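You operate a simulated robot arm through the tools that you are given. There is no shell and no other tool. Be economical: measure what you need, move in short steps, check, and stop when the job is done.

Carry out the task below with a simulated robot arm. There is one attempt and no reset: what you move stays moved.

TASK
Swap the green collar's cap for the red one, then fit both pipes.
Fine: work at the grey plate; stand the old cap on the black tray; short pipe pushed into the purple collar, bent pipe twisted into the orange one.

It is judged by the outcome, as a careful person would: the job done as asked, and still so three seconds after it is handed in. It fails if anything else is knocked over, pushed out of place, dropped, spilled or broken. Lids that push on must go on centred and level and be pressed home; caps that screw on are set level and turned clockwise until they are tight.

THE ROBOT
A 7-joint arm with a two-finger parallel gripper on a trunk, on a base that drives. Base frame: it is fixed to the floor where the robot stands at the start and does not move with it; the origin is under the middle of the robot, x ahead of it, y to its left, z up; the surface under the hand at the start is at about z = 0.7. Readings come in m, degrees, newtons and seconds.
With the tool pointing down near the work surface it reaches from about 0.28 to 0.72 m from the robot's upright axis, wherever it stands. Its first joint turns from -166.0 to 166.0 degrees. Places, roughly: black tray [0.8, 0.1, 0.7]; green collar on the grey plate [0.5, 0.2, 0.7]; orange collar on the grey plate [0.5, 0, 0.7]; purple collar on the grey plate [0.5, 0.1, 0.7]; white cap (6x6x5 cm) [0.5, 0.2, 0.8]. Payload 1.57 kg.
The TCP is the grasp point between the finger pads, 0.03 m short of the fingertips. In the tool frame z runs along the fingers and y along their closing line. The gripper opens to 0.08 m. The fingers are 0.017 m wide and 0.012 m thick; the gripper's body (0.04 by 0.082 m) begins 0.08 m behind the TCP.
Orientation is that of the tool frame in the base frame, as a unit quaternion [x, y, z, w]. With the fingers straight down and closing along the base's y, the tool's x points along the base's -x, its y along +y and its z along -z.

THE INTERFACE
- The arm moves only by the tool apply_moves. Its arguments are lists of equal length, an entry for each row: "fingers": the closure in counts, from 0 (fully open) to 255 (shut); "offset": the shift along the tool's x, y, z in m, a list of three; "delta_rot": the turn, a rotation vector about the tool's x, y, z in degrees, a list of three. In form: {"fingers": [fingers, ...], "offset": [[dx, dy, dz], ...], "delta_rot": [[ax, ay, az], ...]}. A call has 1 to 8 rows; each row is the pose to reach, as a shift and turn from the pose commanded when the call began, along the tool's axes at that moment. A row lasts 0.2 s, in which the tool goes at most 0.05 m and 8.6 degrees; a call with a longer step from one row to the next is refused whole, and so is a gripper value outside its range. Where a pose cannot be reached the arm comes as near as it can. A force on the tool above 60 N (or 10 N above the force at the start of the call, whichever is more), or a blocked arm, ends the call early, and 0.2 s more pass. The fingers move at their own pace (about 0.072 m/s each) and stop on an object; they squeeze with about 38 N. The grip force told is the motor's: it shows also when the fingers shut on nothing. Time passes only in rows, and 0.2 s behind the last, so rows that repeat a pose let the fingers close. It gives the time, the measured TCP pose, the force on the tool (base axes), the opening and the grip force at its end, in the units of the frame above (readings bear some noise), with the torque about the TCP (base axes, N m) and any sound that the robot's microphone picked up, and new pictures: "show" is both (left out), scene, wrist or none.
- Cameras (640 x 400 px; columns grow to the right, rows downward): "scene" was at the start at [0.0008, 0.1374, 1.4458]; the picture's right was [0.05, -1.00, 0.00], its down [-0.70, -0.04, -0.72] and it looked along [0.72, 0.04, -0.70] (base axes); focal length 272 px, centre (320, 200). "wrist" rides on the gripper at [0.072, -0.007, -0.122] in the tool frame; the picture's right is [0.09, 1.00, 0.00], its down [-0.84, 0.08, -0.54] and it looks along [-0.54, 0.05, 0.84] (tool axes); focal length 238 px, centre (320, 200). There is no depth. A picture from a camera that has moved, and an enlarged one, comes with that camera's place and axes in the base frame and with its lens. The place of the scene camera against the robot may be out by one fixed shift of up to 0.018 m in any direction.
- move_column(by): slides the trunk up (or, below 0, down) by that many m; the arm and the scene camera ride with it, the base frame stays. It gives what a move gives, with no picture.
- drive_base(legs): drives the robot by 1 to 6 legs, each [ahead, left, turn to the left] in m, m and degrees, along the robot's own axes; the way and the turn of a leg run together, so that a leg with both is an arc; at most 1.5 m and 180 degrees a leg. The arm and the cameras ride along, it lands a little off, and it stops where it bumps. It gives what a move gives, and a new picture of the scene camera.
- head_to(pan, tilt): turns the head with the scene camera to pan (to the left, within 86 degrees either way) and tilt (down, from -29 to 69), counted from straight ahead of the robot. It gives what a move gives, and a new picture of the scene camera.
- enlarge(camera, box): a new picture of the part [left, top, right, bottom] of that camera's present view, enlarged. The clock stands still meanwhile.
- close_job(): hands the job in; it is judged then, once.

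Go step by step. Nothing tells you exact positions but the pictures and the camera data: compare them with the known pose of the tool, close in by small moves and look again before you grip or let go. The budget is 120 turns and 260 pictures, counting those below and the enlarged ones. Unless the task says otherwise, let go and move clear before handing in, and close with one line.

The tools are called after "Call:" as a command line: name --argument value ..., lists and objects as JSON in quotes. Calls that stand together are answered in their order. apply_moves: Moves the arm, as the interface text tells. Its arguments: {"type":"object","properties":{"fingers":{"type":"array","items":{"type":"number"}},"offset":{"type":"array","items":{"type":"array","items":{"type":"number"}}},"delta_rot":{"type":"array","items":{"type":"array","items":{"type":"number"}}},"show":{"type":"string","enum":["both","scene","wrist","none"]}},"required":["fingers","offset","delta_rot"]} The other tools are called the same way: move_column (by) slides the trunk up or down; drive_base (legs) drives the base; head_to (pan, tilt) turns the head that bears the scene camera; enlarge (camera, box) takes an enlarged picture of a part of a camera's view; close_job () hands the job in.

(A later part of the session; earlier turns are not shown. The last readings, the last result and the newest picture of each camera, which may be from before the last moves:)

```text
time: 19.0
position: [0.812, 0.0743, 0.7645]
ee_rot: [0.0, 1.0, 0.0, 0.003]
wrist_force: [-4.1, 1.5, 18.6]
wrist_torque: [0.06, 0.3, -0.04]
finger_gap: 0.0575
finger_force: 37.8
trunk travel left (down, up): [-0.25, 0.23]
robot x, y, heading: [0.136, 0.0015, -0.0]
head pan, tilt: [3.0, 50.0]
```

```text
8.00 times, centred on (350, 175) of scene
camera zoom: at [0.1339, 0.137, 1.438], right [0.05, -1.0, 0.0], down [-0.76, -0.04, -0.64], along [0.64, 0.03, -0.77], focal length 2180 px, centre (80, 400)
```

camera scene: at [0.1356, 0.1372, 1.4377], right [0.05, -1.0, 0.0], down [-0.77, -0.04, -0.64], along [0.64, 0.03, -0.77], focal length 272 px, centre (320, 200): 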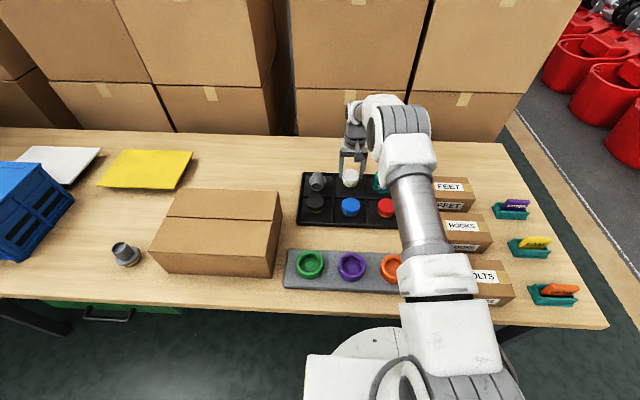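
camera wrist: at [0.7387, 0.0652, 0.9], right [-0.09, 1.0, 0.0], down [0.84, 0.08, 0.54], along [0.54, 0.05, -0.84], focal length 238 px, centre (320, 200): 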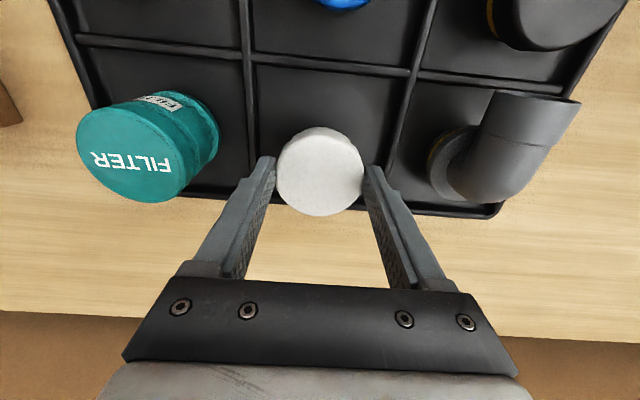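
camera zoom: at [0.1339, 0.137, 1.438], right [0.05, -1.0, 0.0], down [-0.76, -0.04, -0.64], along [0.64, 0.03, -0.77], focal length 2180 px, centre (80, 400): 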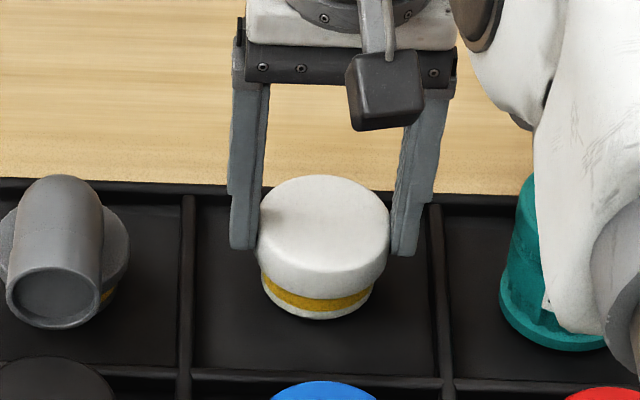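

Contact (18.6 N). Relieve a little, open and rise.

Call:
apply_moves --fingers '[255, 0, 0, 0, 0, 0, 0, 0]' --offset '[[0, 0, -0.002], [0, 0, -0.002], [0, 0, -0.002], [0, 0, -0.012], [0, 0, -0.04], [0, 0, -0.08], [0.04, -0.01, -0.1], [0.07, -0.04, -0.1]]' --delta_rot '[[0, 0, 0], [0, 0, 0], [0, 0, 0], [0, 0, 0], [0, 0, 0], [0, 0, 0], [0, 0, 0], [0, 0, 0]]'

Call:
enlarge --camera "wrist" --box '[120, 0, 520, 250]'

Call:
enlarge --camera "scene" --box '[290, 150, 410, 240]'

```text
time: 20.8
position: [0.7412, 0.0325, 0.8626]
ee_rot: [-0.001, 1.0, -0.001, 0.0]
wrist_force: [-0.6, 0.9, 0.4]
wrist_torque: [0.0, -0.03, 0.04]
finger_gap: 0.0798
finger_force: 0.1
trunk travel left (down, up): [-0.25, 0.23]
robot x, y, heading: [0.1423, 0.0017, -0.3]
head pan, tilt: [3.0, 50.0]
camera scene: at [0.1356, 0.1373, 1.4377], right [0.05, -1.0, 0.0], down [-0.77, -0.04, -0.64], along [0.64, 0.03, -0.77], focal length 272 px, centre (320, 200)
camera wrist: at [0.668, 0.0245, 0.9832], right [-0.09, 1.0, 0.0], down [0.84, 0.08, 0.54], along [0.54, 0.05, -0.84], focal length 238 px, centre (320, 200)
```

scene: 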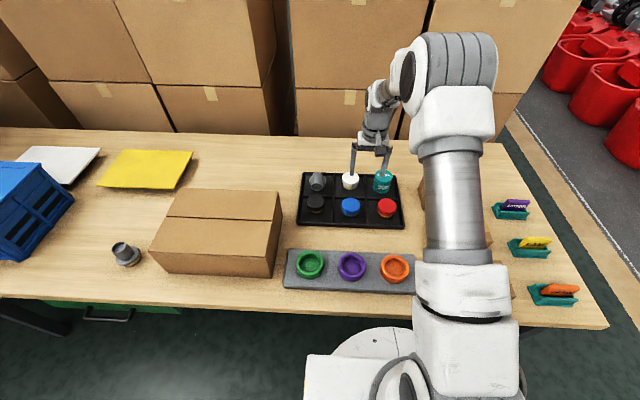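
wrist: 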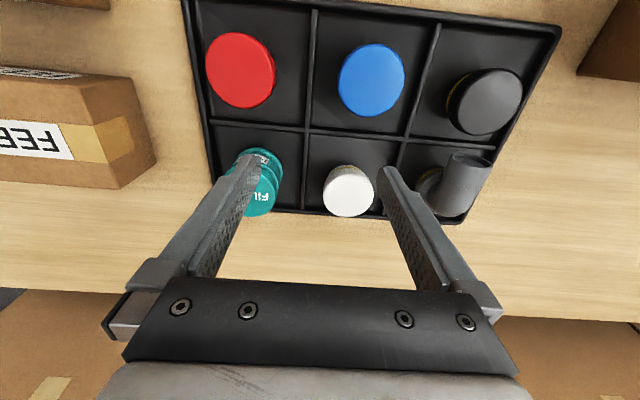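

```text
1.60 times, centred on (320, 125) of wrist
camera zoom: at [0.668, 0.0245, 0.9832], right [-0.09, 1.0, 0.0], down [0.84, 0.08, 0.54], along [0.54, 0.05, -0.84], focal length 381 px, centre (320, 320)
```

zoom: 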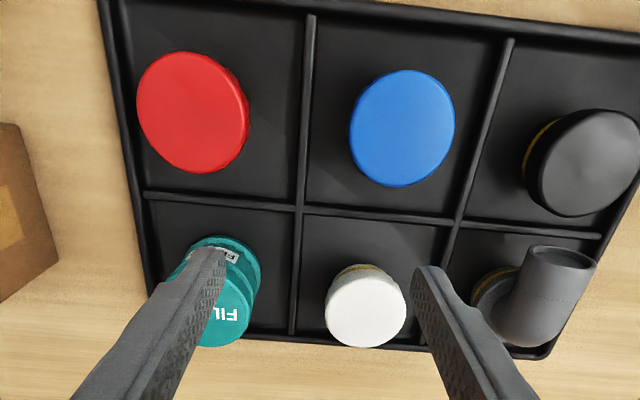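

```text
4.44 times, centred on (350, 195) of scene
camera zoom: at [0.1356, 0.1373, 1.4377], right [0.05, -1.0, 0.0], down [-0.77, -0.04, -0.64], along [0.64, 0.03, -0.77], focal length 1211 px, centre (187, 222)
```

zoom: 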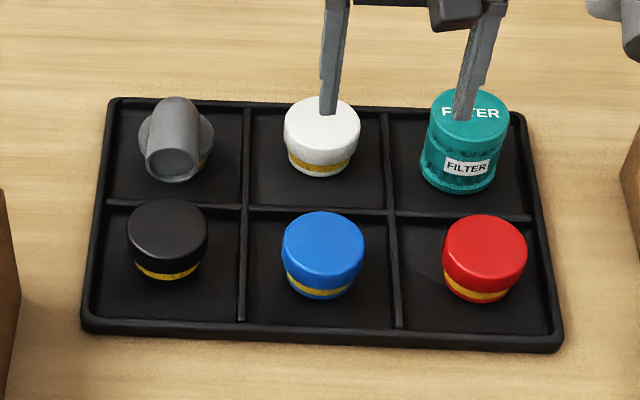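

White cap stands in the back-middle cell. Red cap at about (0.692, -0.041); moving above it.

Call:
apply_moves --fingers '[0, 0, 0, 0, 0]' --offset '[[0.025, -0.036, 0], [0.049, -0.0735, 0], [0.049, -0.0735, 0.03], [0.049, -0.0735, 0.06], [0.049, -0.0735, 0.06]]' --delta_rot '[[0, 0, 0], [0, 0, 0], [0, 0, 0], [0, 0, 0], [0, 0, 0]]'

Call:
enlarge --camera "scene" --box '[350, 160, 430, 230]'

```text
time: 22.0
position: [0.6929, -0.0413, 0.8013]
ee_rot: [0.0, 1.0, -0.001, 0.0]
wrist_force: [0.6, -0.2, 0.5]
wrist_torque: [0.0, 0.0, -0.01]
finger_gap: 0.0799
finger_force: 0.1
trunk travel left (down, up): [-0.25, 0.23]
robot x, y, heading: [0.1421, 0.0003, 0.2]
head pan, tilt: [3.0, 50.0]
camera scene: at [0.1357, 0.1372, 1.4377], right [0.05, -1.0, 0.0], down [-0.77, -0.04, -0.64], along [0.64, 0.03, -0.77], focal length 272 px, centre (320, 200)
camera wrist: at [0.6196, -0.0489, 0.9232], right [-0.09, 1.0, 0.0], down [0.84, 0.08, 0.54], along [0.54, 0.05, -0.84], focal length 238 px, centre (320, 200)
```

scene: 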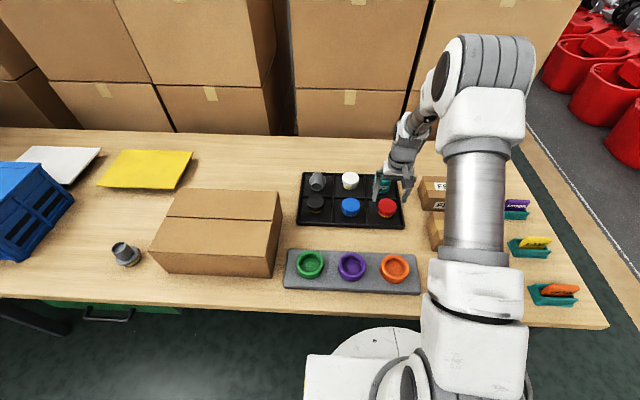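
wrist: 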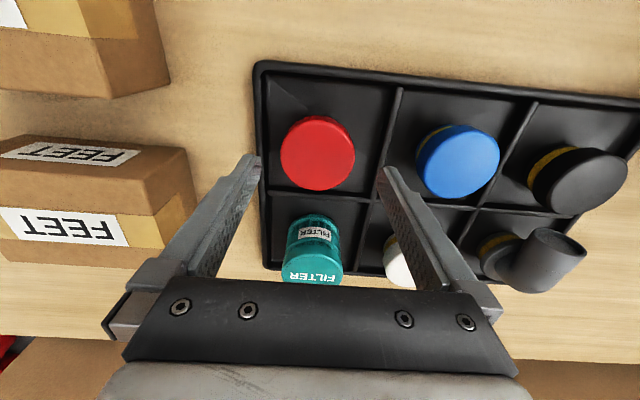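

```text
5.71 times, centred on (390, 195) of scene
camera zoom: at [0.1357, 0.1372, 1.4377], right [0.05, -1.0, 0.0], down [-0.77, -0.04, -0.64], along [0.64, 0.03, -0.77], focal length 1557 px, centre (-80, 229)
```

zoom: 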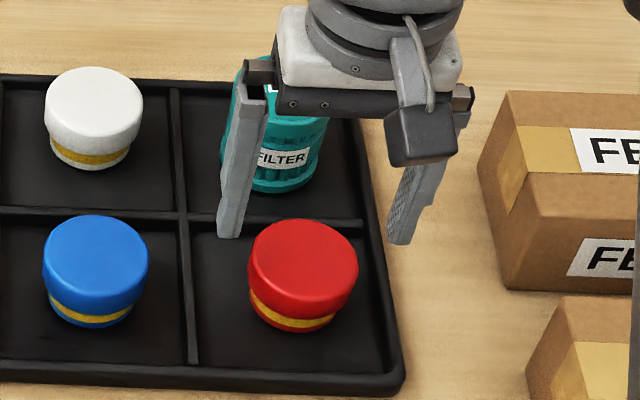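

Aligned over the red cap. Descending and closing.

Call:
apply_moves --fingers '[0, 0, 0, 255, 255, 255]' --offset '[[0, 0, 0.015], [0, 0, 0.03], [0, 0, 0.0365], [0, 0, 0.0365], [0, 0, 0.0365], [0, 0, 0.0365]]' --delta_rot '[[0, 0, 0], [0, 0, 0], [0, 0, 0], [0, 0, 0], [0, 0, 0], [0, 0, 0]]'

Call:
enlarge --camera "scene" --box '[350, 160, 430, 230]'

```text
time: 23.4
position: [0.6928, -0.0425, 0.7646]
ee_rot: [0.0, 1.0, 0.0, 0.0]
wrist_force: [0.6, -0.6, 0.7]
wrist_torque: [0.0, -0.03, 0.0]
finger_gap: 0.0577
finger_force: 38.3
trunk travel left (down, up): [-0.25, 0.23]
robot x, y, heading: [0.1393, -0.0034, -0.1]
head pan, tilt: [3.0, 50.0]
camera scene: at [0.1356, 0.1372, 1.4377], right [0.05, -1.0, 0.0], down [-0.77, -0.04, -0.64], along [0.64, 0.03, -0.77], focal length 272 px, centre (320, 200)
camera wrist: at [0.6192, -0.0489, 0.8864], right [-0.09, 1.0, 0.0], down [0.84, 0.08, 0.54], along [0.54, 0.05, -0.84], focal length 238 px, centre (320, 200)
```

scene: 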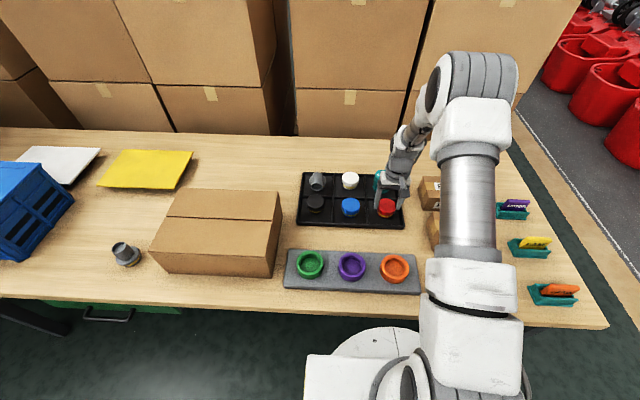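
wrist: 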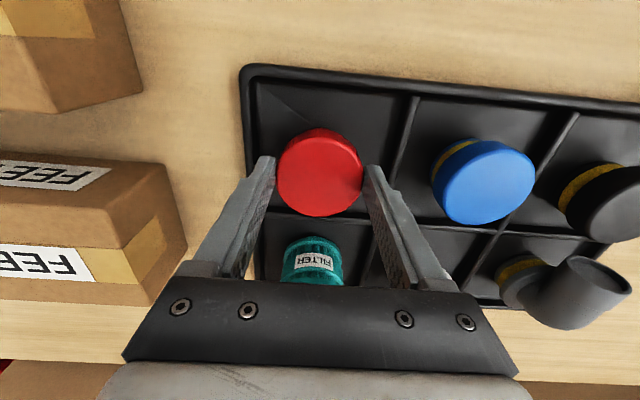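

```text
5.71 times, centred on (390, 195) of scene
camera zoom: at [0.1356, 0.1372, 1.4377], right [0.05, -1.0, 0.0], down [-0.77, -0.04, -0.64], along [0.64, 0.03, -0.77], focal length 1557 px, centre (-80, 229)
```

zoom: 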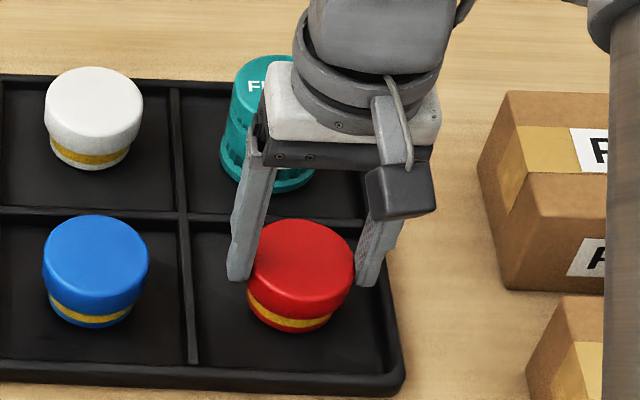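

Red cap held just like the white was. Lift it and carry to above the green collar.

Call:
apply_moves --fingers '[255, 255, 255, 255, 255, 255, 255, 255]' --offset '[[0, 0, -0.03], [0, 0, -0.08], [0, 0, -0.12], [0.03, 0.032, -0.13], [0.06, 0.064, -0.13], [0.09, 0.096, -0.13], [0.12, 0.13, -0.13], [0.15, 0.163, -0.13]]' --delta_rot '[[0, 0, 0], [0, 0, 0], [0, 0, 0], [0, 0, 0], [0, 0, 0], [0, 0, 0], [0, 0, 0], [0, 0, 0]]' --show "none"

```text
time: 25.2
position: [0.5429, 0.1226, 0.8953]
ee_rot: [0.001, 1.0, -0.001, 0.0]
wrist_force: [0.7, 0.5, -0.6]
wrist_torque: [0.01, 0.01, 0.02]
finger_gap: 0.0577
finger_force: 37.8
trunk travel left (down, up): [-0.25, 0.23]
robot x, y, heading: [0.1412, 0.0011, 0.0]
head pan, tilt: [3.0, 50.0]
```

Call:
apply_moves --fingers '[255, 255, 255, 255]' --offset '[[0.03, 0.032, 0], [0.0645, 0.0668, 0], [0.0645, 0.0668, 0.03], [0.0645, 0.0668, 0.03]]' --delta_rot '[[0, 0, 0], [0, 0, 0], [0, 0, 0], [0, 0, 0]]'

Call:
enlarge --camera "wrist" --box '[200, 60, 440, 220]'

Call:
enlarge --camera "scene" --box '[280, 220, 360, 290]'

```text
time: 26.2
position: [0.4791, 0.1886, 0.8644]
ee_rot: [-0.001, 1.0, -0.001, -0.001]
wrist_force: [0.1, -0.4, -0.3]
wrist_torque: [0.01, 0.02, -0.03]
finger_gap: 0.0578
finger_force: 38.7
trunk travel left (down, up): [-0.25, 0.23]
robot x, y, heading: [0.1392, -0.0038, 0.1]
head pan, tilt: [3.0, 50.0]
camera scene: at [0.1357, 0.1372, 1.4377], right [0.05, -1.0, 0.0], down [-0.77, -0.04, -0.64], along [0.64, 0.03, -0.77], focal length 272 px, centre (320, 200)
camera wrist: at [0.4048, 0.1812, 0.9858], right [-0.09, 1.0, 0.0], down [0.84, 0.08, 0.54], along [0.54, 0.05, -0.84], focal length 238 px, centre (320, 200)
```

scene: 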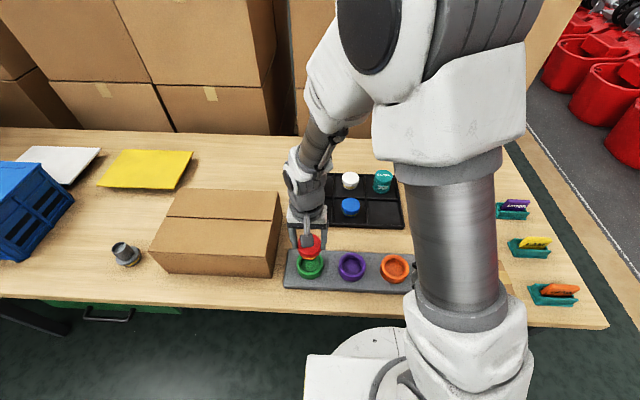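
wrist: 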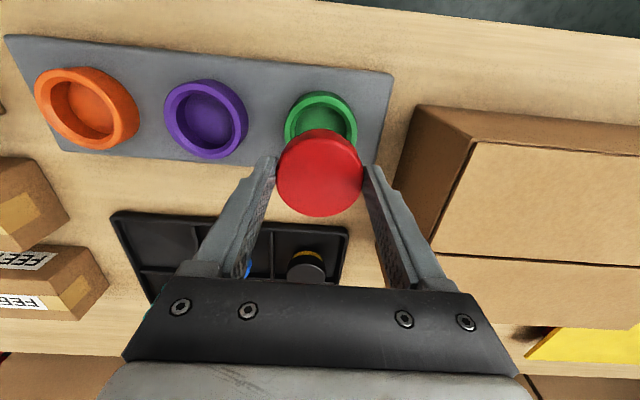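

```text
2.50 times, centred on (320, 140) of wrist
camera zoom: at [0.4048, 0.1812, 0.9858], right [-0.09, 1.0, 0.0], down [0.84, 0.08, 0.54], along [0.54, 0.05, -0.84], focal length 596 px, centre (320, 350)
```

zoom: 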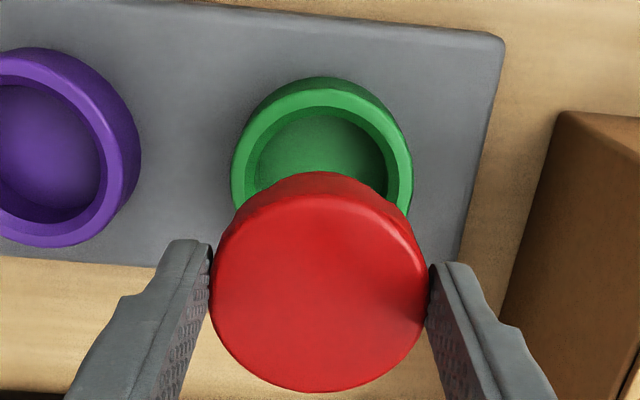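

```text
5.71 times, centred on (320, 255) of scene
camera zoom: at [0.1357, 0.1372, 1.4377], right [0.05, -1.0, 0.0], down [-0.77, -0.04, -0.64], along [0.64, 0.03, -0.77], focal length 1557 px, centre (320, -114)
```

zoom: 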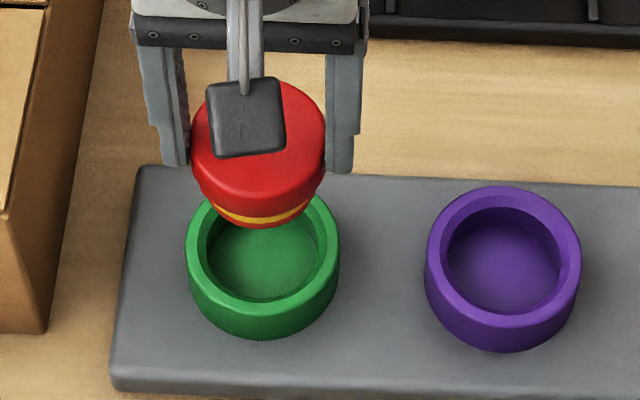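

Looks aligned. Descend to just above the rim and check.

Call:
apply_moves --fingers '[255, 255, 255, 255]' --offset '[[-0.0004, 0.0005, 0.02], [-0.0004, 0.0005, 0.038], [-0.0004, 0.0005, 0.046], [-0.0004, 0.0005, 0.046]]' --delta_rot '[[0, 0, 0], [0, 0, 0], [0, 0, 0], [0, 0, 0]]' --show "none"

Call:
enlarge --camera "wrist" --box '[200, 60, 440, 220]'

Call:
enlarge --camera "scene" --box '[280, 220, 360, 290]'

```text
time: 27.2
position: [0.4789, 0.1892, 0.8191]
ee_rot: [0.0, 1.0, 0.0, 0.0]
wrist_force: [-0.9, 0.1, -0.1]
wrist_torque: [0.0, -0.02, 0.01]
finger_gap: 0.058
finger_force: 38.2
trunk travel left (down, up): [-0.25, 0.23]
robot x, y, heading: [0.1397, 0.001, 0.1]
head pan, tilt: [3.0, 50.0]
```

```text
2.50 times, centred on (320, 140) of wrist
camera zoom: at [0.4057, 0.1817, 0.9399], right [-0.09, 1.0, 0.0], down [0.84, 0.08, 0.54], along [0.54, 0.05, -0.84], focal length 596 px, centre (320, 350)
```

zoom: 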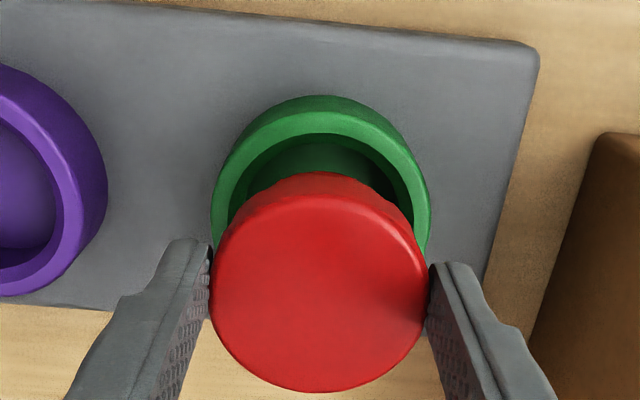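

```text
5.71 times, centred on (320, 255) of scene
camera zoom: at [0.1356, 0.1372, 1.4377], right [0.05, -1.0, 0.0], down [-0.77, -0.04, -0.64], along [0.64, 0.03, -0.77], focal length 1557 px, centre (320, -114)
```

zoom: 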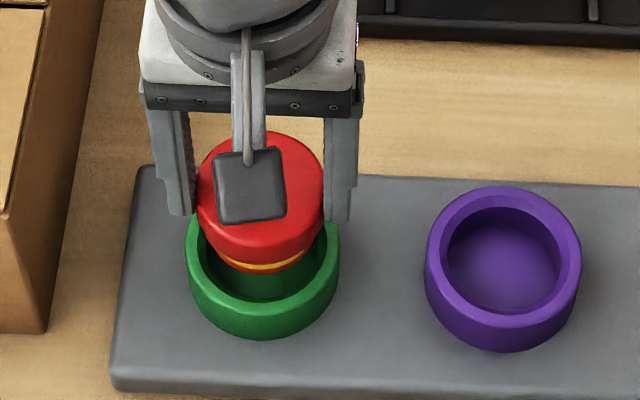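

Call:
apply_moves --fingers '[255, 255, 255, 255, 255]' --offset '[[0, 0, 0.004], [0, 0, 0.008], [0, 0, 0.012], [0, 0, 0.015], [0, 0, 0.015]]' --delta_rot '[[0, 0, 0], [0, 0, 0], [0, 0, 0], [0, 0, 0], [0, 0, 0]]' --show "none"

Call:
enlarge --camera "scene" --box '[280, 220, 360, 290]'

```text
time: 28.4
position: [0.4792, 0.1891, 0.8035]
ee_rot: [0.001, 1.0, 0.0, 0.001]
wrist_force: [0.4, -0.1, 0.7]
wrist_torque: [0.0, 0.0, -0.04]
finger_gap: 0.0579
finger_force: 38.1
trunk travel left (down, up): [-0.25, 0.23]
robot x, y, heading: [0.1407, 0.0014, 0.1]
head pan, tilt: [3.0, 50.0]
```

```text
5.71 times, centred on (320, 255) of scene
camera zoom: at [0.1356, 0.1372, 1.4377], right [0.05, -1.0, 0.0], down [-0.77, -0.04, -0.64], along [0.64, 0.03, -0.77], focal length 1557 px, centre (320, -114)
```

zoom: 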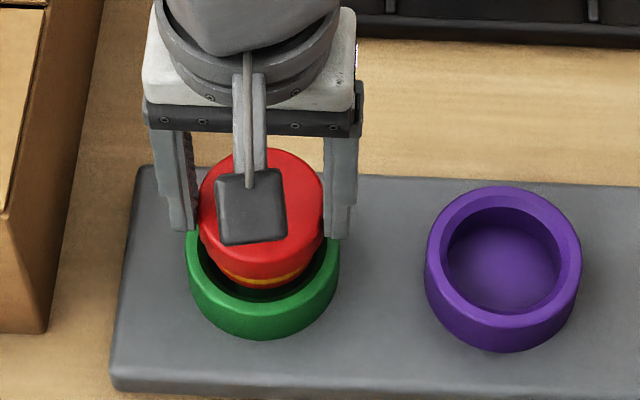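

The plug is in the bore without resistance. Pressing on.

Call:
apply_moves --fingers '[255, 255, 255, 255, 255, 255]' --offset '[[0, 0, 0.004], [0, 0, 0.008], [0, 0, 0.011], [0, 0, 0.014], [0, 0, 0.017], [0, 0, 0.017]]' --delta_rot '[[0, 0, 0], [0, 0, 0], [0, 0, 0], [0, 0, 0], [0, 0, 0], [0, 0, 0]]' --show "none"

Call:
enlarge --camera "scene" --box '[280, 220, 360, 290]'

```text
time: 29.8
position: [0.4786, 0.1882, 0.7888]
ee_rot: [0.0, 1.0, 0.001, 0.002]
wrist_force: [-6.5, -4.4, 32.1]
wrist_torque: [-0.18, 0.07, 0.29]
finger_gap: 0.0579
finger_force: 38.2
trunk travel left (down, up): [-0.25, 0.23]
robot x, y, heading: [0.1411, 0.0007, 0.2]
head pan, tilt: [3.0, 50.0]
```

```text
5.71 times, centred on (320, 255) of scene
camera zoom: at [0.1338, 0.1361, 1.4383], right [0.05, -1.0, 0.0], down [-0.76, -0.04, -0.64], along [0.64, 0.03, -0.77], focal length 1557 px, centre (320, -114)
```

zoom: 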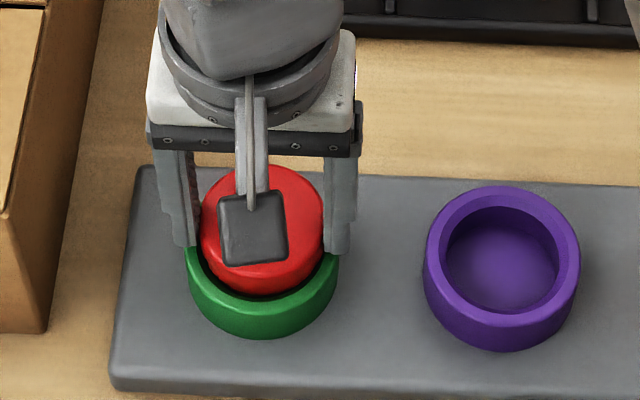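

Height equals the old cap's seated height, with 32 N. A little more to confirm it's home.

Call:
apply_moves --fingers '[255, 255, 255]' --offset '[[0, 0, 0.002], [0, 0, 0.004], [0, 0, 0.004]]' --delta_rot '[[0, 0, 0], [0, 0, 0], [0, 0, 0]]' --show "none"

Call:
enlarge --camera "scene" --box '[280, 220, 360, 290]'

```text
time: 30.6
position: [0.4791, 0.1897, 0.7842]
ee_rot: [0.001, 1.0, 0.002, 0.002]
wrist_force: [-0.6, -4.8, 32.8]
wrist_torque: [-0.18, -0.21, 0.35]
finger_gap: 0.0577
finger_force: 37.5
trunk travel left (down, up): [-0.25, 0.23]
robot x, y, heading: [0.1401, 0.0026, 0.1]
head pan, tilt: [3.0, 50.0]
```

```text
5.71 times, centred on (320, 255) of scene
camera zoom: at [0.1342, 0.1361, 1.4379], right [0.05, -1.0, 0.0], down [-0.76, -0.04, -0.64], along [0.64, 0.03, -0.77], focal length 1557 px, centre (320, -114)
```

zoom: 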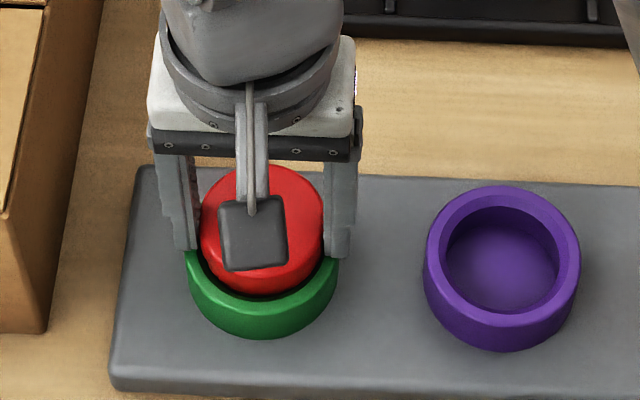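

The force plateau (~33 N) shows the grip is slipping on a cap that no longer moves. I'll let go, inspect, then press on top with closed fingers.

Call:
apply_moves --fingers '[255, 0, 0, 0, 0, 0, 0]' --offset '[[0, 0, -0.004], [0, 0, -0.004], [0, 0, -0.006], [0, 0, -0.02], [0, 0, -0.05], [0.0, 0, -0.08], [0.0, 0, -0.08]]' --delta_rot '[[0, 0, 0], [0, 0, 0], [0, 0, 0], [0, 0, 0], [0, 0, 0], [0, 0, 0], [0, 0, 0]]' --show "none"

Call:
enlarge --camera "scene" --box '[280, 220, 360, 290]'

Call:
enlarge --camera "wrist" --box '[200, 60, 440, 220]'

```text
time: 32.2
position: [0.4785, 0.189, 0.8629]
ee_rot: [0.0, 1.0, 0.0, -0.001]
wrist_force: [0.2, 0.3, 0.3]
wrist_torque: [-0.04, 0.01, -0.04]
finger_gap: 0.08
finger_force: 0.0
trunk travel left (down, up): [-0.25, 0.23]
robot x, y, heading: [0.1373, -0.0026, 0.2]
head pan, tilt: [3.0, 50.0]
```

```text
5.71 times, centred on (320, 255) of scene
camera zoom: at [0.1355, 0.1371, 1.4377], right [0.05, -1.0, 0.0], down [-0.76, -0.04, -0.64], along [0.64, 0.03, -0.77], focal length 1557 px, centre (320, -114)
```

zoom: 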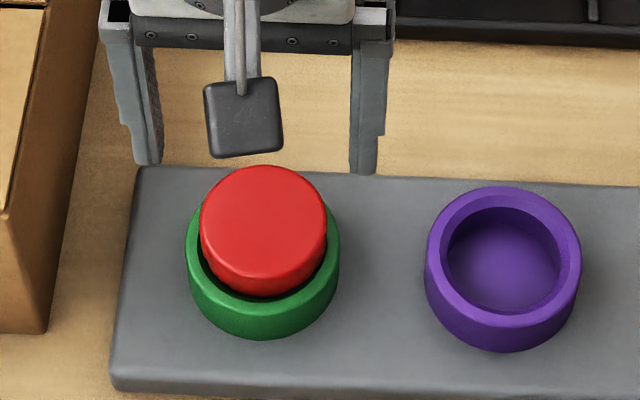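

```text
2.50 times, centred on (320, 140) of wrist
camera zoom: at [0.4055, 0.1821, 0.9846], right [-0.09, 1.0, 0.0], down [0.84, 0.08, 0.54], along [0.54, 0.05, -0.84], focal length 596 px, centre (320, 350)
```

zoom: 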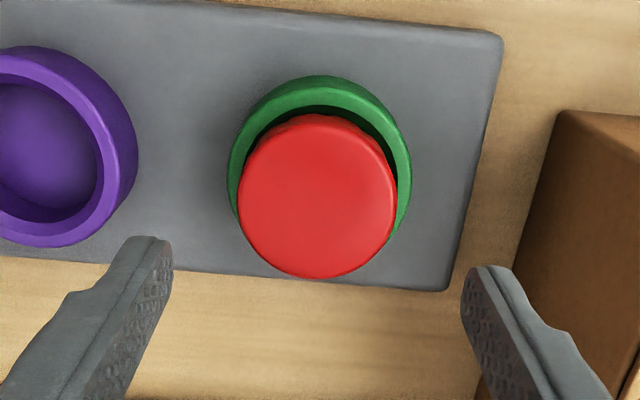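

Call:
apply_moves --fingers '[255, 255, 255, 255, 255, 255, 255, 255]' --offset '[[0.002, 0, 0], [0.002, 0, 0], [0.002, 0, 0], [0.002, 0, 0.03], [0.002, 0, 0.05], [0.002, 0, 0.054], [0.002, 0, 0.058], [0.002, 0, 0.06]]' --delta_rot '[[0, 0, 0], [0, 0, 0], [0, 0, 0], [0, 0, 0], [0, 0, 0], [0, 0, 0], [0, 0, 0], [0, 0, 0]]' --show "none"

Call:
enlarge --camera "scene" --box '[280, 220, 360, 290]'

```text
time: 34.0
position: [0.4764, 0.1881, 0.8022]
ee_rot: [0.0, 1.0, 0.0, 0.001]
wrist_force: [1.3, 0.8, 0.1]
wrist_torque: [0.01, 0.0, 0.0]
finger_gap: 0.0
finger_force: 21.6
trunk travel left (down, up): [-0.25, 0.23]
robot x, y, heading: [0.1397, -0.0003, -0.2]
head pan, tilt: [3.0, 50.0]
```

```text
5.71 times, centred on (320, 255) of scene
camera zoom: at [0.1356, 0.1372, 1.4377], right [0.05, -1.0, 0.0], down [-0.77, -0.04, -0.64], along [0.64, 0.03, -0.77], focal length 1557 px, centre (320, -114)
```

zoom: 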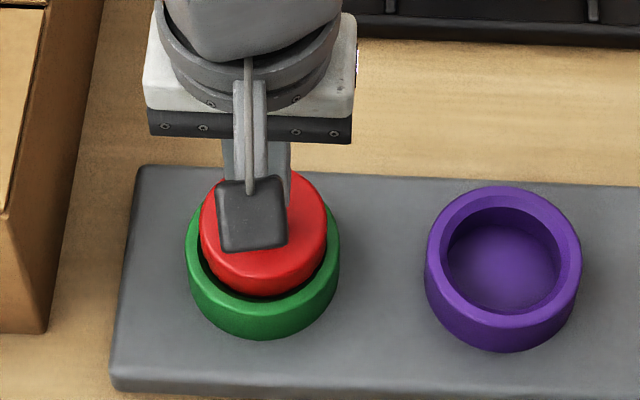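

Call:
apply_moves --fingers '[255, 255, 255, 255, 255, 255]' --offset '[[0, 0, 0.002], [0, 0, 0.004], [0, 0, 0.006], [0, 0, 0.008], [0, 0, 0.01], [0, 0, 0.01]]' --delta_rot '[[0, 0, 0], [0, 0, 0], [0, 0, 0], [0, 0, 0], [0, 0, 0], [0, 0, 0]]' --show "none"

Call:
enlarge --camera "scene" --box '[280, 220, 360, 290]'

```text
time: 34.8
position: [0.4762, 0.1886, 0.8014]
ee_rot: [0.0, 1.0, 0.001, 0.002]
wrist_force: [-10.1, -5.5, 43.1]
wrist_torque: [-0.18, 0.3, 0.0]
finger_gap: 0.0
finger_force: 21.0
trunk travel left (down, up): [-0.25, 0.23]
robot x, y, heading: [0.1401, -0.0027, 0.0]
head pan, tilt: [3.0, 50.0]
stopped in row 4: the force on the tool passed its limit at 66 N (the readings are from after the stop); the commanded pose is now the measured one
```

```text
5.71 times, centred on (320, 255) of scene
camera zoom: at [0.1328, 0.1356, 1.4382], right [0.05, -1.0, 0.0], down [-0.76, -0.04, -0.64], along [0.64, 0.03, -0.76], focal length 1557 px, centre (320, -114)
```

zoom: 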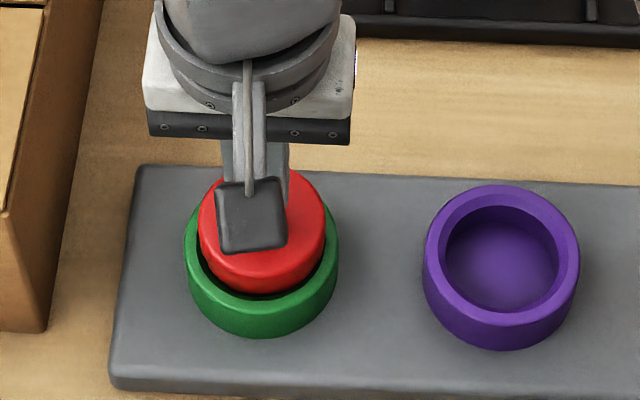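

The cap is solidly home (66 N, no movement). I rise, and do a brief clockwise test turn to make sure it isn't a thread that still has travel.

Call:
apply_moves --fingers '[255, 0, 0, 0, 0, 0, 255, 255]' --offset '[[0, 0, -0.02], [0, 0, -0.03], [0, 0, -0.03], [0, 0, -0.03], [-0.001, 0, 0], [-0.001, 0, 0.0115], [-0.001, 0, 0.0115], [-0.001, 0, 0.0115]]' --delta_rot '[[0, 0, 0], [0, 0, 0], [0, 0, 0], [0, 0, 0], [0, 0, 0], [0, 0, 0], [0, 0, 0], [0, 0, 0]]' --show "none"

Call:
apply_moves --fingers '[255, 255, 255, 255, 255]' --offset '[[0, 0, 0], [0, 0, 0], [0, 0, 0], [0, 0, 0], [0, 0, 0]]' --delta_rot '[[0, 0, 0], [0, 0, 3], [0, 0, 6], [0, 0, 9], [0, 0, 12]]' --show "none"

```text
time: 36.6
position: [0.4786, 0.1892, 0.7873]
ee_rot: [0.001, 1.0, 0.001, 0.001]
wrist_force: [1.1, -5.8, -0.1]
wrist_torque: [-0.17, -0.05, 0.01]
finger_gap: 0.0578
finger_force: 36.3
trunk travel left (down, up): [-0.25, 0.23]
robot x, y, heading: [0.1381, 0.0006, -0.1]
head pan, tilt: [3.0, 50.0]
```

```text
time: 37.8
position: [0.478, 0.1907, 0.787]
ee_rot: [0.104, 0.995, 0.002, 0.001]
wrist_force: [1.2, -5.6, -0.8]
wrist_torque: [-0.44, -0.11, 0.76]
finger_gap: 0.0575
finger_force: 37.8
trunk travel left (down, up): [-0.25, 0.23]
robot x, y, heading: [0.1353, 0.0013, -0.0]
head pan, tilt: [3.0, 50.0]
```

Firm resistance, so it is seated. Releasing and moving to inspect the bent pipe.

Call:
apply_moves --fingers '[0, 0, 0, 0, 0, 0]' --offset '[[0, 0, 0], [0, 0, 0], [0, 0, -0.02], [0, 0, -0.06], [0, 0, -0.1], [0, 0, -0.1]]' --delta_rot '[[0, 0, 0], [0, 0, 0], [0, 0, 0], [0, 0, 0], [0, 0, -6], [0, 0, -12]]' --show "none"

Call:
apply_moves --fingers '[0, 0, 0, 0, 0, 0, 0]' --offset '[[-0.04, 0, 0], [-0.08, 0, 0], [-0.12, 0, 0], [-0.16, 0, 0], [-0.2, -0.01, 0], [-0.24, -0.02, 0], [-0.24, -0.02, 0]]' --delta_rot '[[0, 0, 0], [0, 0, 0], [0, 0, 0], [0, 0, 0], [0, 0, 0], [0, 0, 0], [0, 0, 0]]'

Call:
enlarge --camera "wrist" --box '[220, 60, 420, 220]'

Call:
enlarge --camera "scene" --box '[290, 160, 350, 210]'

Call:
enlarge --camera "scene" --box '[280, 220, 360, 290]'

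```text
time: 39.2
position: [0.4779, 0.1889, 0.8887]
ee_rot: [-0.001, 1.0, 0.001, 0.002]
wrist_force: [-0.9, 0.1, -1.3]
wrist_torque: [0.02, 0.0, 0.01]
finger_gap: 0.0801
finger_force: 0.1
trunk travel left (down, up): [-0.25, 0.23]
robot x, y, heading: [0.1401, -0.0023, -0.0]
head pan, tilt: [3.0, 50.0]
```

```text
time: 40.8
position: [0.7191, 0.1697, 0.8888]
ee_rot: [0.0, 1.0, 0.001, 0.002]
wrist_force: [0.1, -1.2, 0.3]
wrist_torque: [0.03, 0.02, -0.01]
finger_gap: 0.0802
finger_force: 0.1
trunk travel left (down, up): [-0.25, 0.23]
robot x, y, heading: [0.135, -0.0022, 0.1]
head pan, tilt: [3.0, 50.0]
camera scene: at [0.1356, 0.1371, 1.4377], right [0.05, -1.0, 0.0], down [-0.77, -0.04, -0.64], along [0.64, 0.03, -0.77], focal length 272 px, centre (320, 200)
camera wrist: at [0.6452, 0.1626, 1.0097], right [-0.09, 1.0, 0.0], down [0.84, 0.08, 0.54], along [0.54, 0.05, -0.84], focal length 238 px, centre (320, 200)
```

scene: 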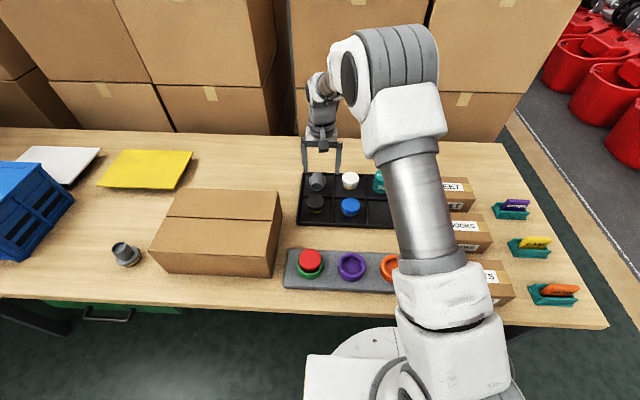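
wrist: 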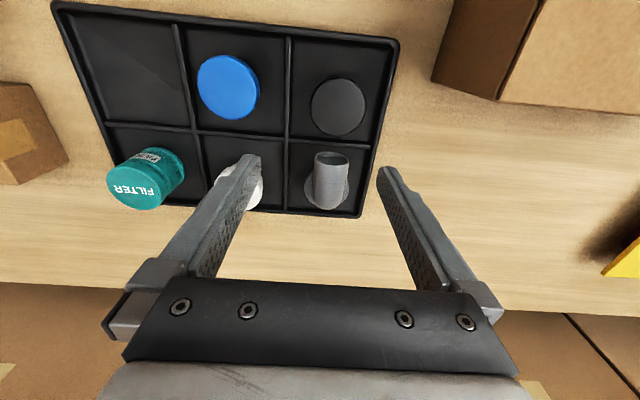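

```text
2.50 times, centred on (320, 140) of wrist
camera zoom: at [0.6452, 0.1626, 1.0097], right [-0.09, 1.0, 0.0], down [0.84, 0.08, 0.54], along [0.54, 0.05, -0.84], focal length 596 px, centre (320, 350)
```

zoom: 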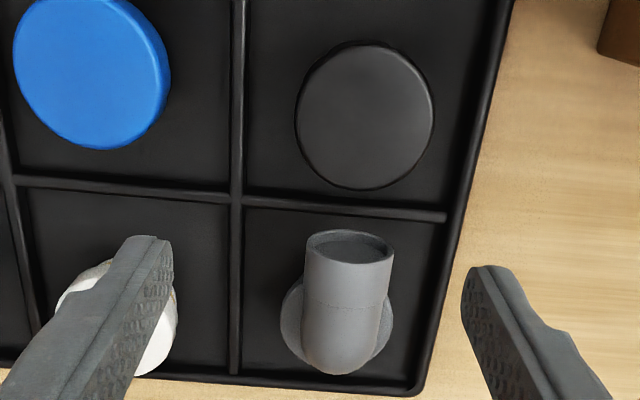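

```text
8.00 times, centred on (320, 185) of scene
camera zoom: at [0.1356, 0.1371, 1.4377], right [0.05, -1.0, 0.0], down [-0.77, -0.04, -0.64], along [0.64, 0.03, -0.77], focal length 2180 px, centre (320, 320)
```

zoom: 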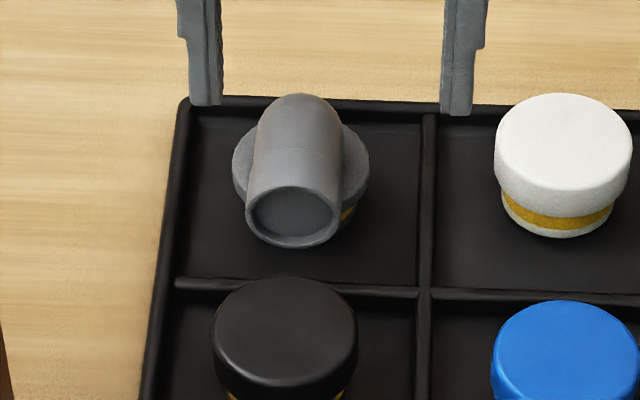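

```text
5.71 times, centred on (320, 255) of scene
camera zoom: at [0.1356, 0.1371, 1.4377], right [0.05, -1.0, 0.0], down [-0.77, -0.04, -0.64], along [0.64, 0.03, -0.77], focal length 1557 px, centre (320, -114)
```

zoom: 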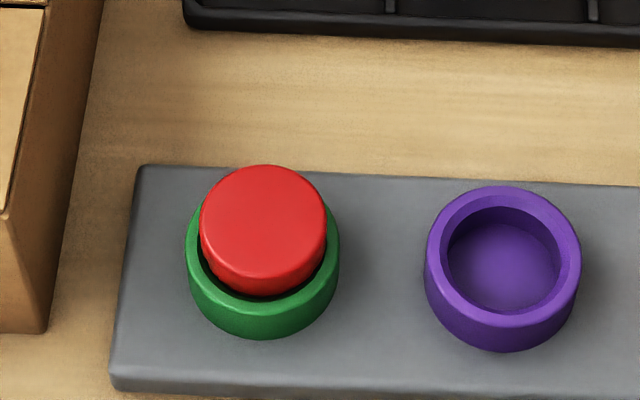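

Red cap sits level. Bent pipe: flange axis ≈ (0.806, 0.189), tube axis height ≈0.751, mouth pointing at the robot. I move above its bend.

Call:
apply_moves --fingers '[0, 0, 0, 0, 0]' --offset '[[-0.04, 0.01, 0], [-0.081, 0.0195, 0], [-0.081, 0.0195, 0.04], [-0.081, 0.0195, 0.069], [-0.081, 0.0195, 0.069]]' --delta_rot '[[0, 0, 0], [0, 0, 0], [0, 0, 0], [0, 0, 0], [0, 0, 0]]'

Call:
enlarge --camera "scene" --box '[290, 150, 350, 210]'

Call:
enlarge --camera "wrist" --box '[220, 60, 420, 220]'

```text
time: 42.0
position: [0.8009, 0.1896, 0.8198]
ee_rot: [0.0, 1.0, 0.001, 0.002]
wrist_force: [0.3, 0.2, 0.2]
wrist_torque: [0.02, 0.04, -0.01]
finger_gap: 0.08
finger_force: 0.1
trunk travel left (down, up): [-0.25, 0.23]
robot x, y, heading: [0.1367, 0.0025, 0.1]
head pan, tilt: [3.0, 50.0]
camera scene: at [0.1355, 0.1371, 1.4377], right [0.05, -1.0, 0.0], down [-0.77, -0.04, -0.64], along [0.64, 0.03, -0.77], focal length 272 px, centre (320, 200)
camera wrist: at [0.7272, 0.1818, 0.9416], right [-0.09, 1.0, 0.0], down [0.83, 0.08, 0.55], along [0.54, 0.05, -0.84], focal length 238 px, centre (320, 200)
```

scene: 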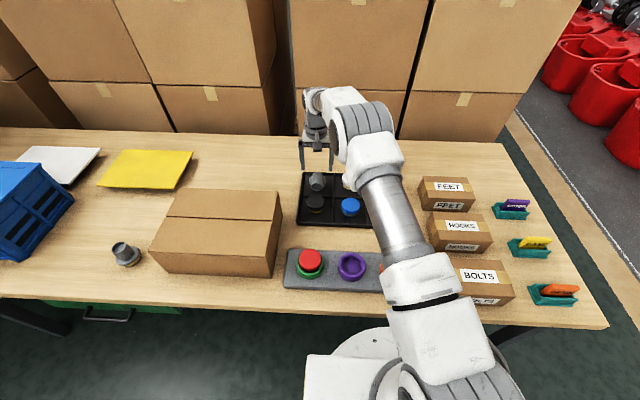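
wrist: 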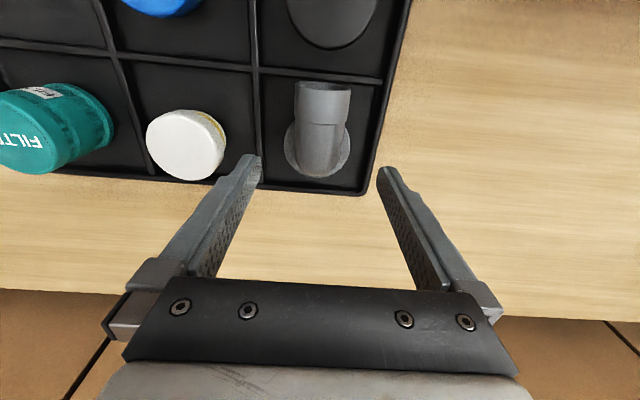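

```text
6.67 times, centred on (320, 180) of scene
camera zoom: at [0.1355, 0.1371, 1.4377], right [0.05, -1.0, 0.0], down [-0.77, -0.04, -0.64], along [0.64, 0.03, -0.77], focal length 1816 px, centre (320, 333)
```

zoom: 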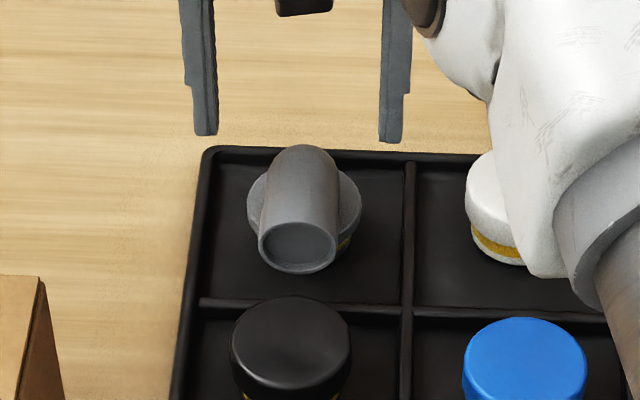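

```text
2.50 times, centred on (320, 140) of wrist
camera zoom: at [0.7272, 0.1818, 0.9416], right [-0.09, 1.0, 0.0], down [0.83, 0.08, 0.55], along [0.54, 0.05, -0.84], focal length 596 px, centre (320, 350)
```

zoom: 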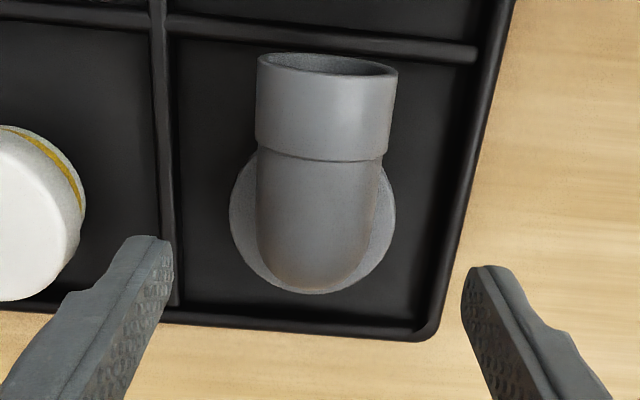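

Alignment needs −2.5 mm in y. Descend to grip the bend just above the flange.

Call:
apply_moves --fingers '[0, 0, 0, 0]' --offset '[[-0.001, -0.0025, 0.02], [-0.001, -0.0025, 0.038], [-0.001, -0.0025, 0.045], [-0.001, -0.0025, 0.045]]' --delta_rot '[[0, 0, 0], [0, 0, 0], [0, 0, 0], [0, 0, 0]]' --show "none"

Call:
enlarge --camera "scene" --box '[290, 150, 350, 210]'

Call:
enlarge --camera "wrist" --box '[220, 60, 420, 220]'

```text
time: 43.0
position: [0.8026, 0.1877, 0.7747]
ee_rot: [0.0, 1.0, 0.001, 0.001]
wrist_force: [0.5, 0.3, 0.5]
wrist_torque: [0.01, -0.01, 0.0]
finger_gap: 0.0797
finger_force: 0.1
trunk travel left (down, up): [-0.25, 0.23]
robot x, y, heading: [0.1379, -0.0006, -0.0]
head pan, tilt: [3.0, 50.0]
```

```text
6.67 times, centred on (320, 180) of scene
camera zoom: at [0.1355, 0.1371, 1.4377], right [0.05, -1.0, 0.0], down [-0.77, -0.04, -0.64], along [0.64, 0.03, -0.77], focal length 1816 px, centre (320, 333)
```

zoom: 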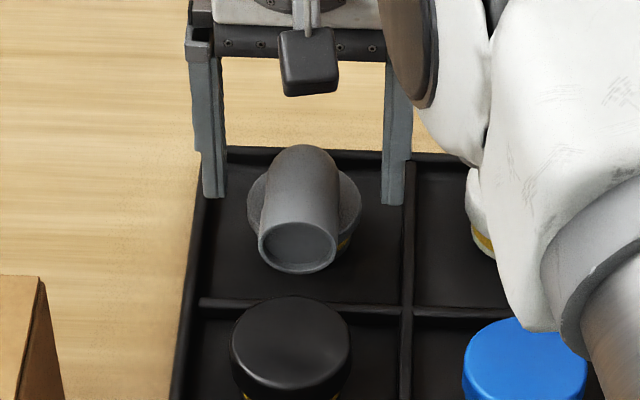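

```text
2.50 times, centred on (320, 140) of wrist
camera zoom: at [0.7282, 0.1795, 0.8963], right [-0.09, 1.0, 0.0], down [0.83, 0.08, 0.55], along [0.54, 0.05, -0.84], focal length 596 px, centre (320, 350)
```

zoom: 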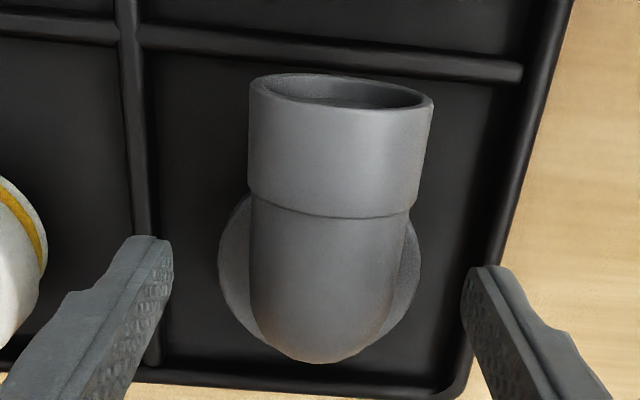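

Call:
apply_moves --fingers '[0, 255, 255, 255, 255]' --offset '[[0, 0, 0.003], [0, 0, 0.003], [0, 0, 0.003], [0, 0, 0.003], [0, 0, 0.003]]' --delta_rot '[[0, 0, 0], [0, 0, 0], [0, 0, 0], [0, 0, 0], [0, 0, 0]]' --show "none"

Call:
enlarge --camera "scene" --box '[290, 150, 350, 210]'

Call:
enlarge --camera "wrist" --box '[220, 60, 420, 220]'

```text
time: 44.2
position: [0.8018, 0.1869, 0.7716]
ee_rot: [0.001, 1.0, 0.001, 0.002]
wrist_force: [-0.6, 0.2, 0.4]
wrist_torque: [0.0, 0.0, 0.0]
finger_gap: 0.0366
finger_force: 37.3
trunk travel left (down, up): [-0.25, 0.23]
robot x, y, heading: [0.1396, 0.0004, 0.1]
head pan, tilt: [3.0, 50.0]
```

```text
6.67 times, centred on (320, 180) of scene
camera zoom: at [0.1354, 0.1371, 1.4377], right [0.05, -1.0, 0.0], down [-0.77, -0.04, -0.64], along [0.64, 0.03, -0.77], focal length 1816 px, centre (320, 333)
```

zoom: 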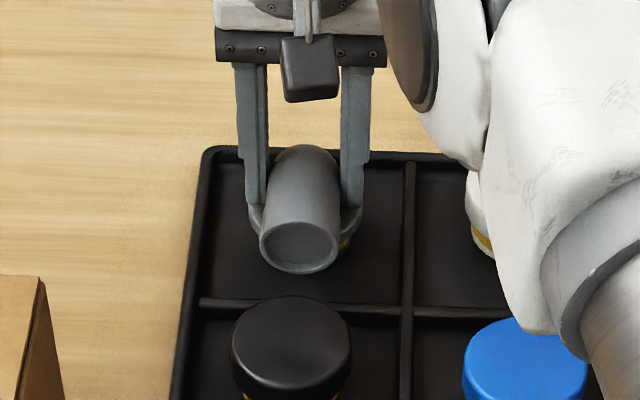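

```text
2.50 times, centred on (320, 140) of wrist
camera zoom: at [0.7279, 0.1791, 0.8932], right [-0.09, 1.0, 0.0], down [0.83, 0.08, 0.55], along [0.54, 0.05, -0.84], focal length 596 px, centre (320, 350)
```

zoom: 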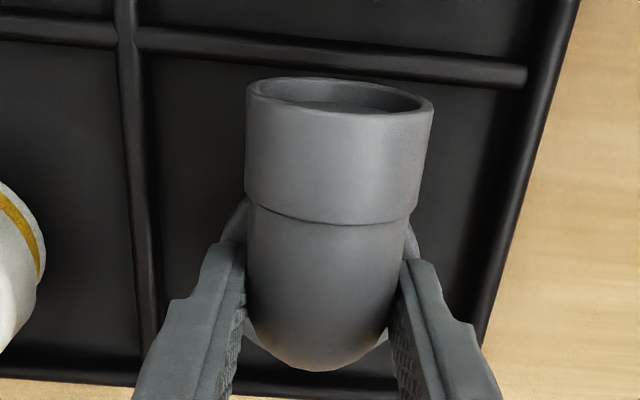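

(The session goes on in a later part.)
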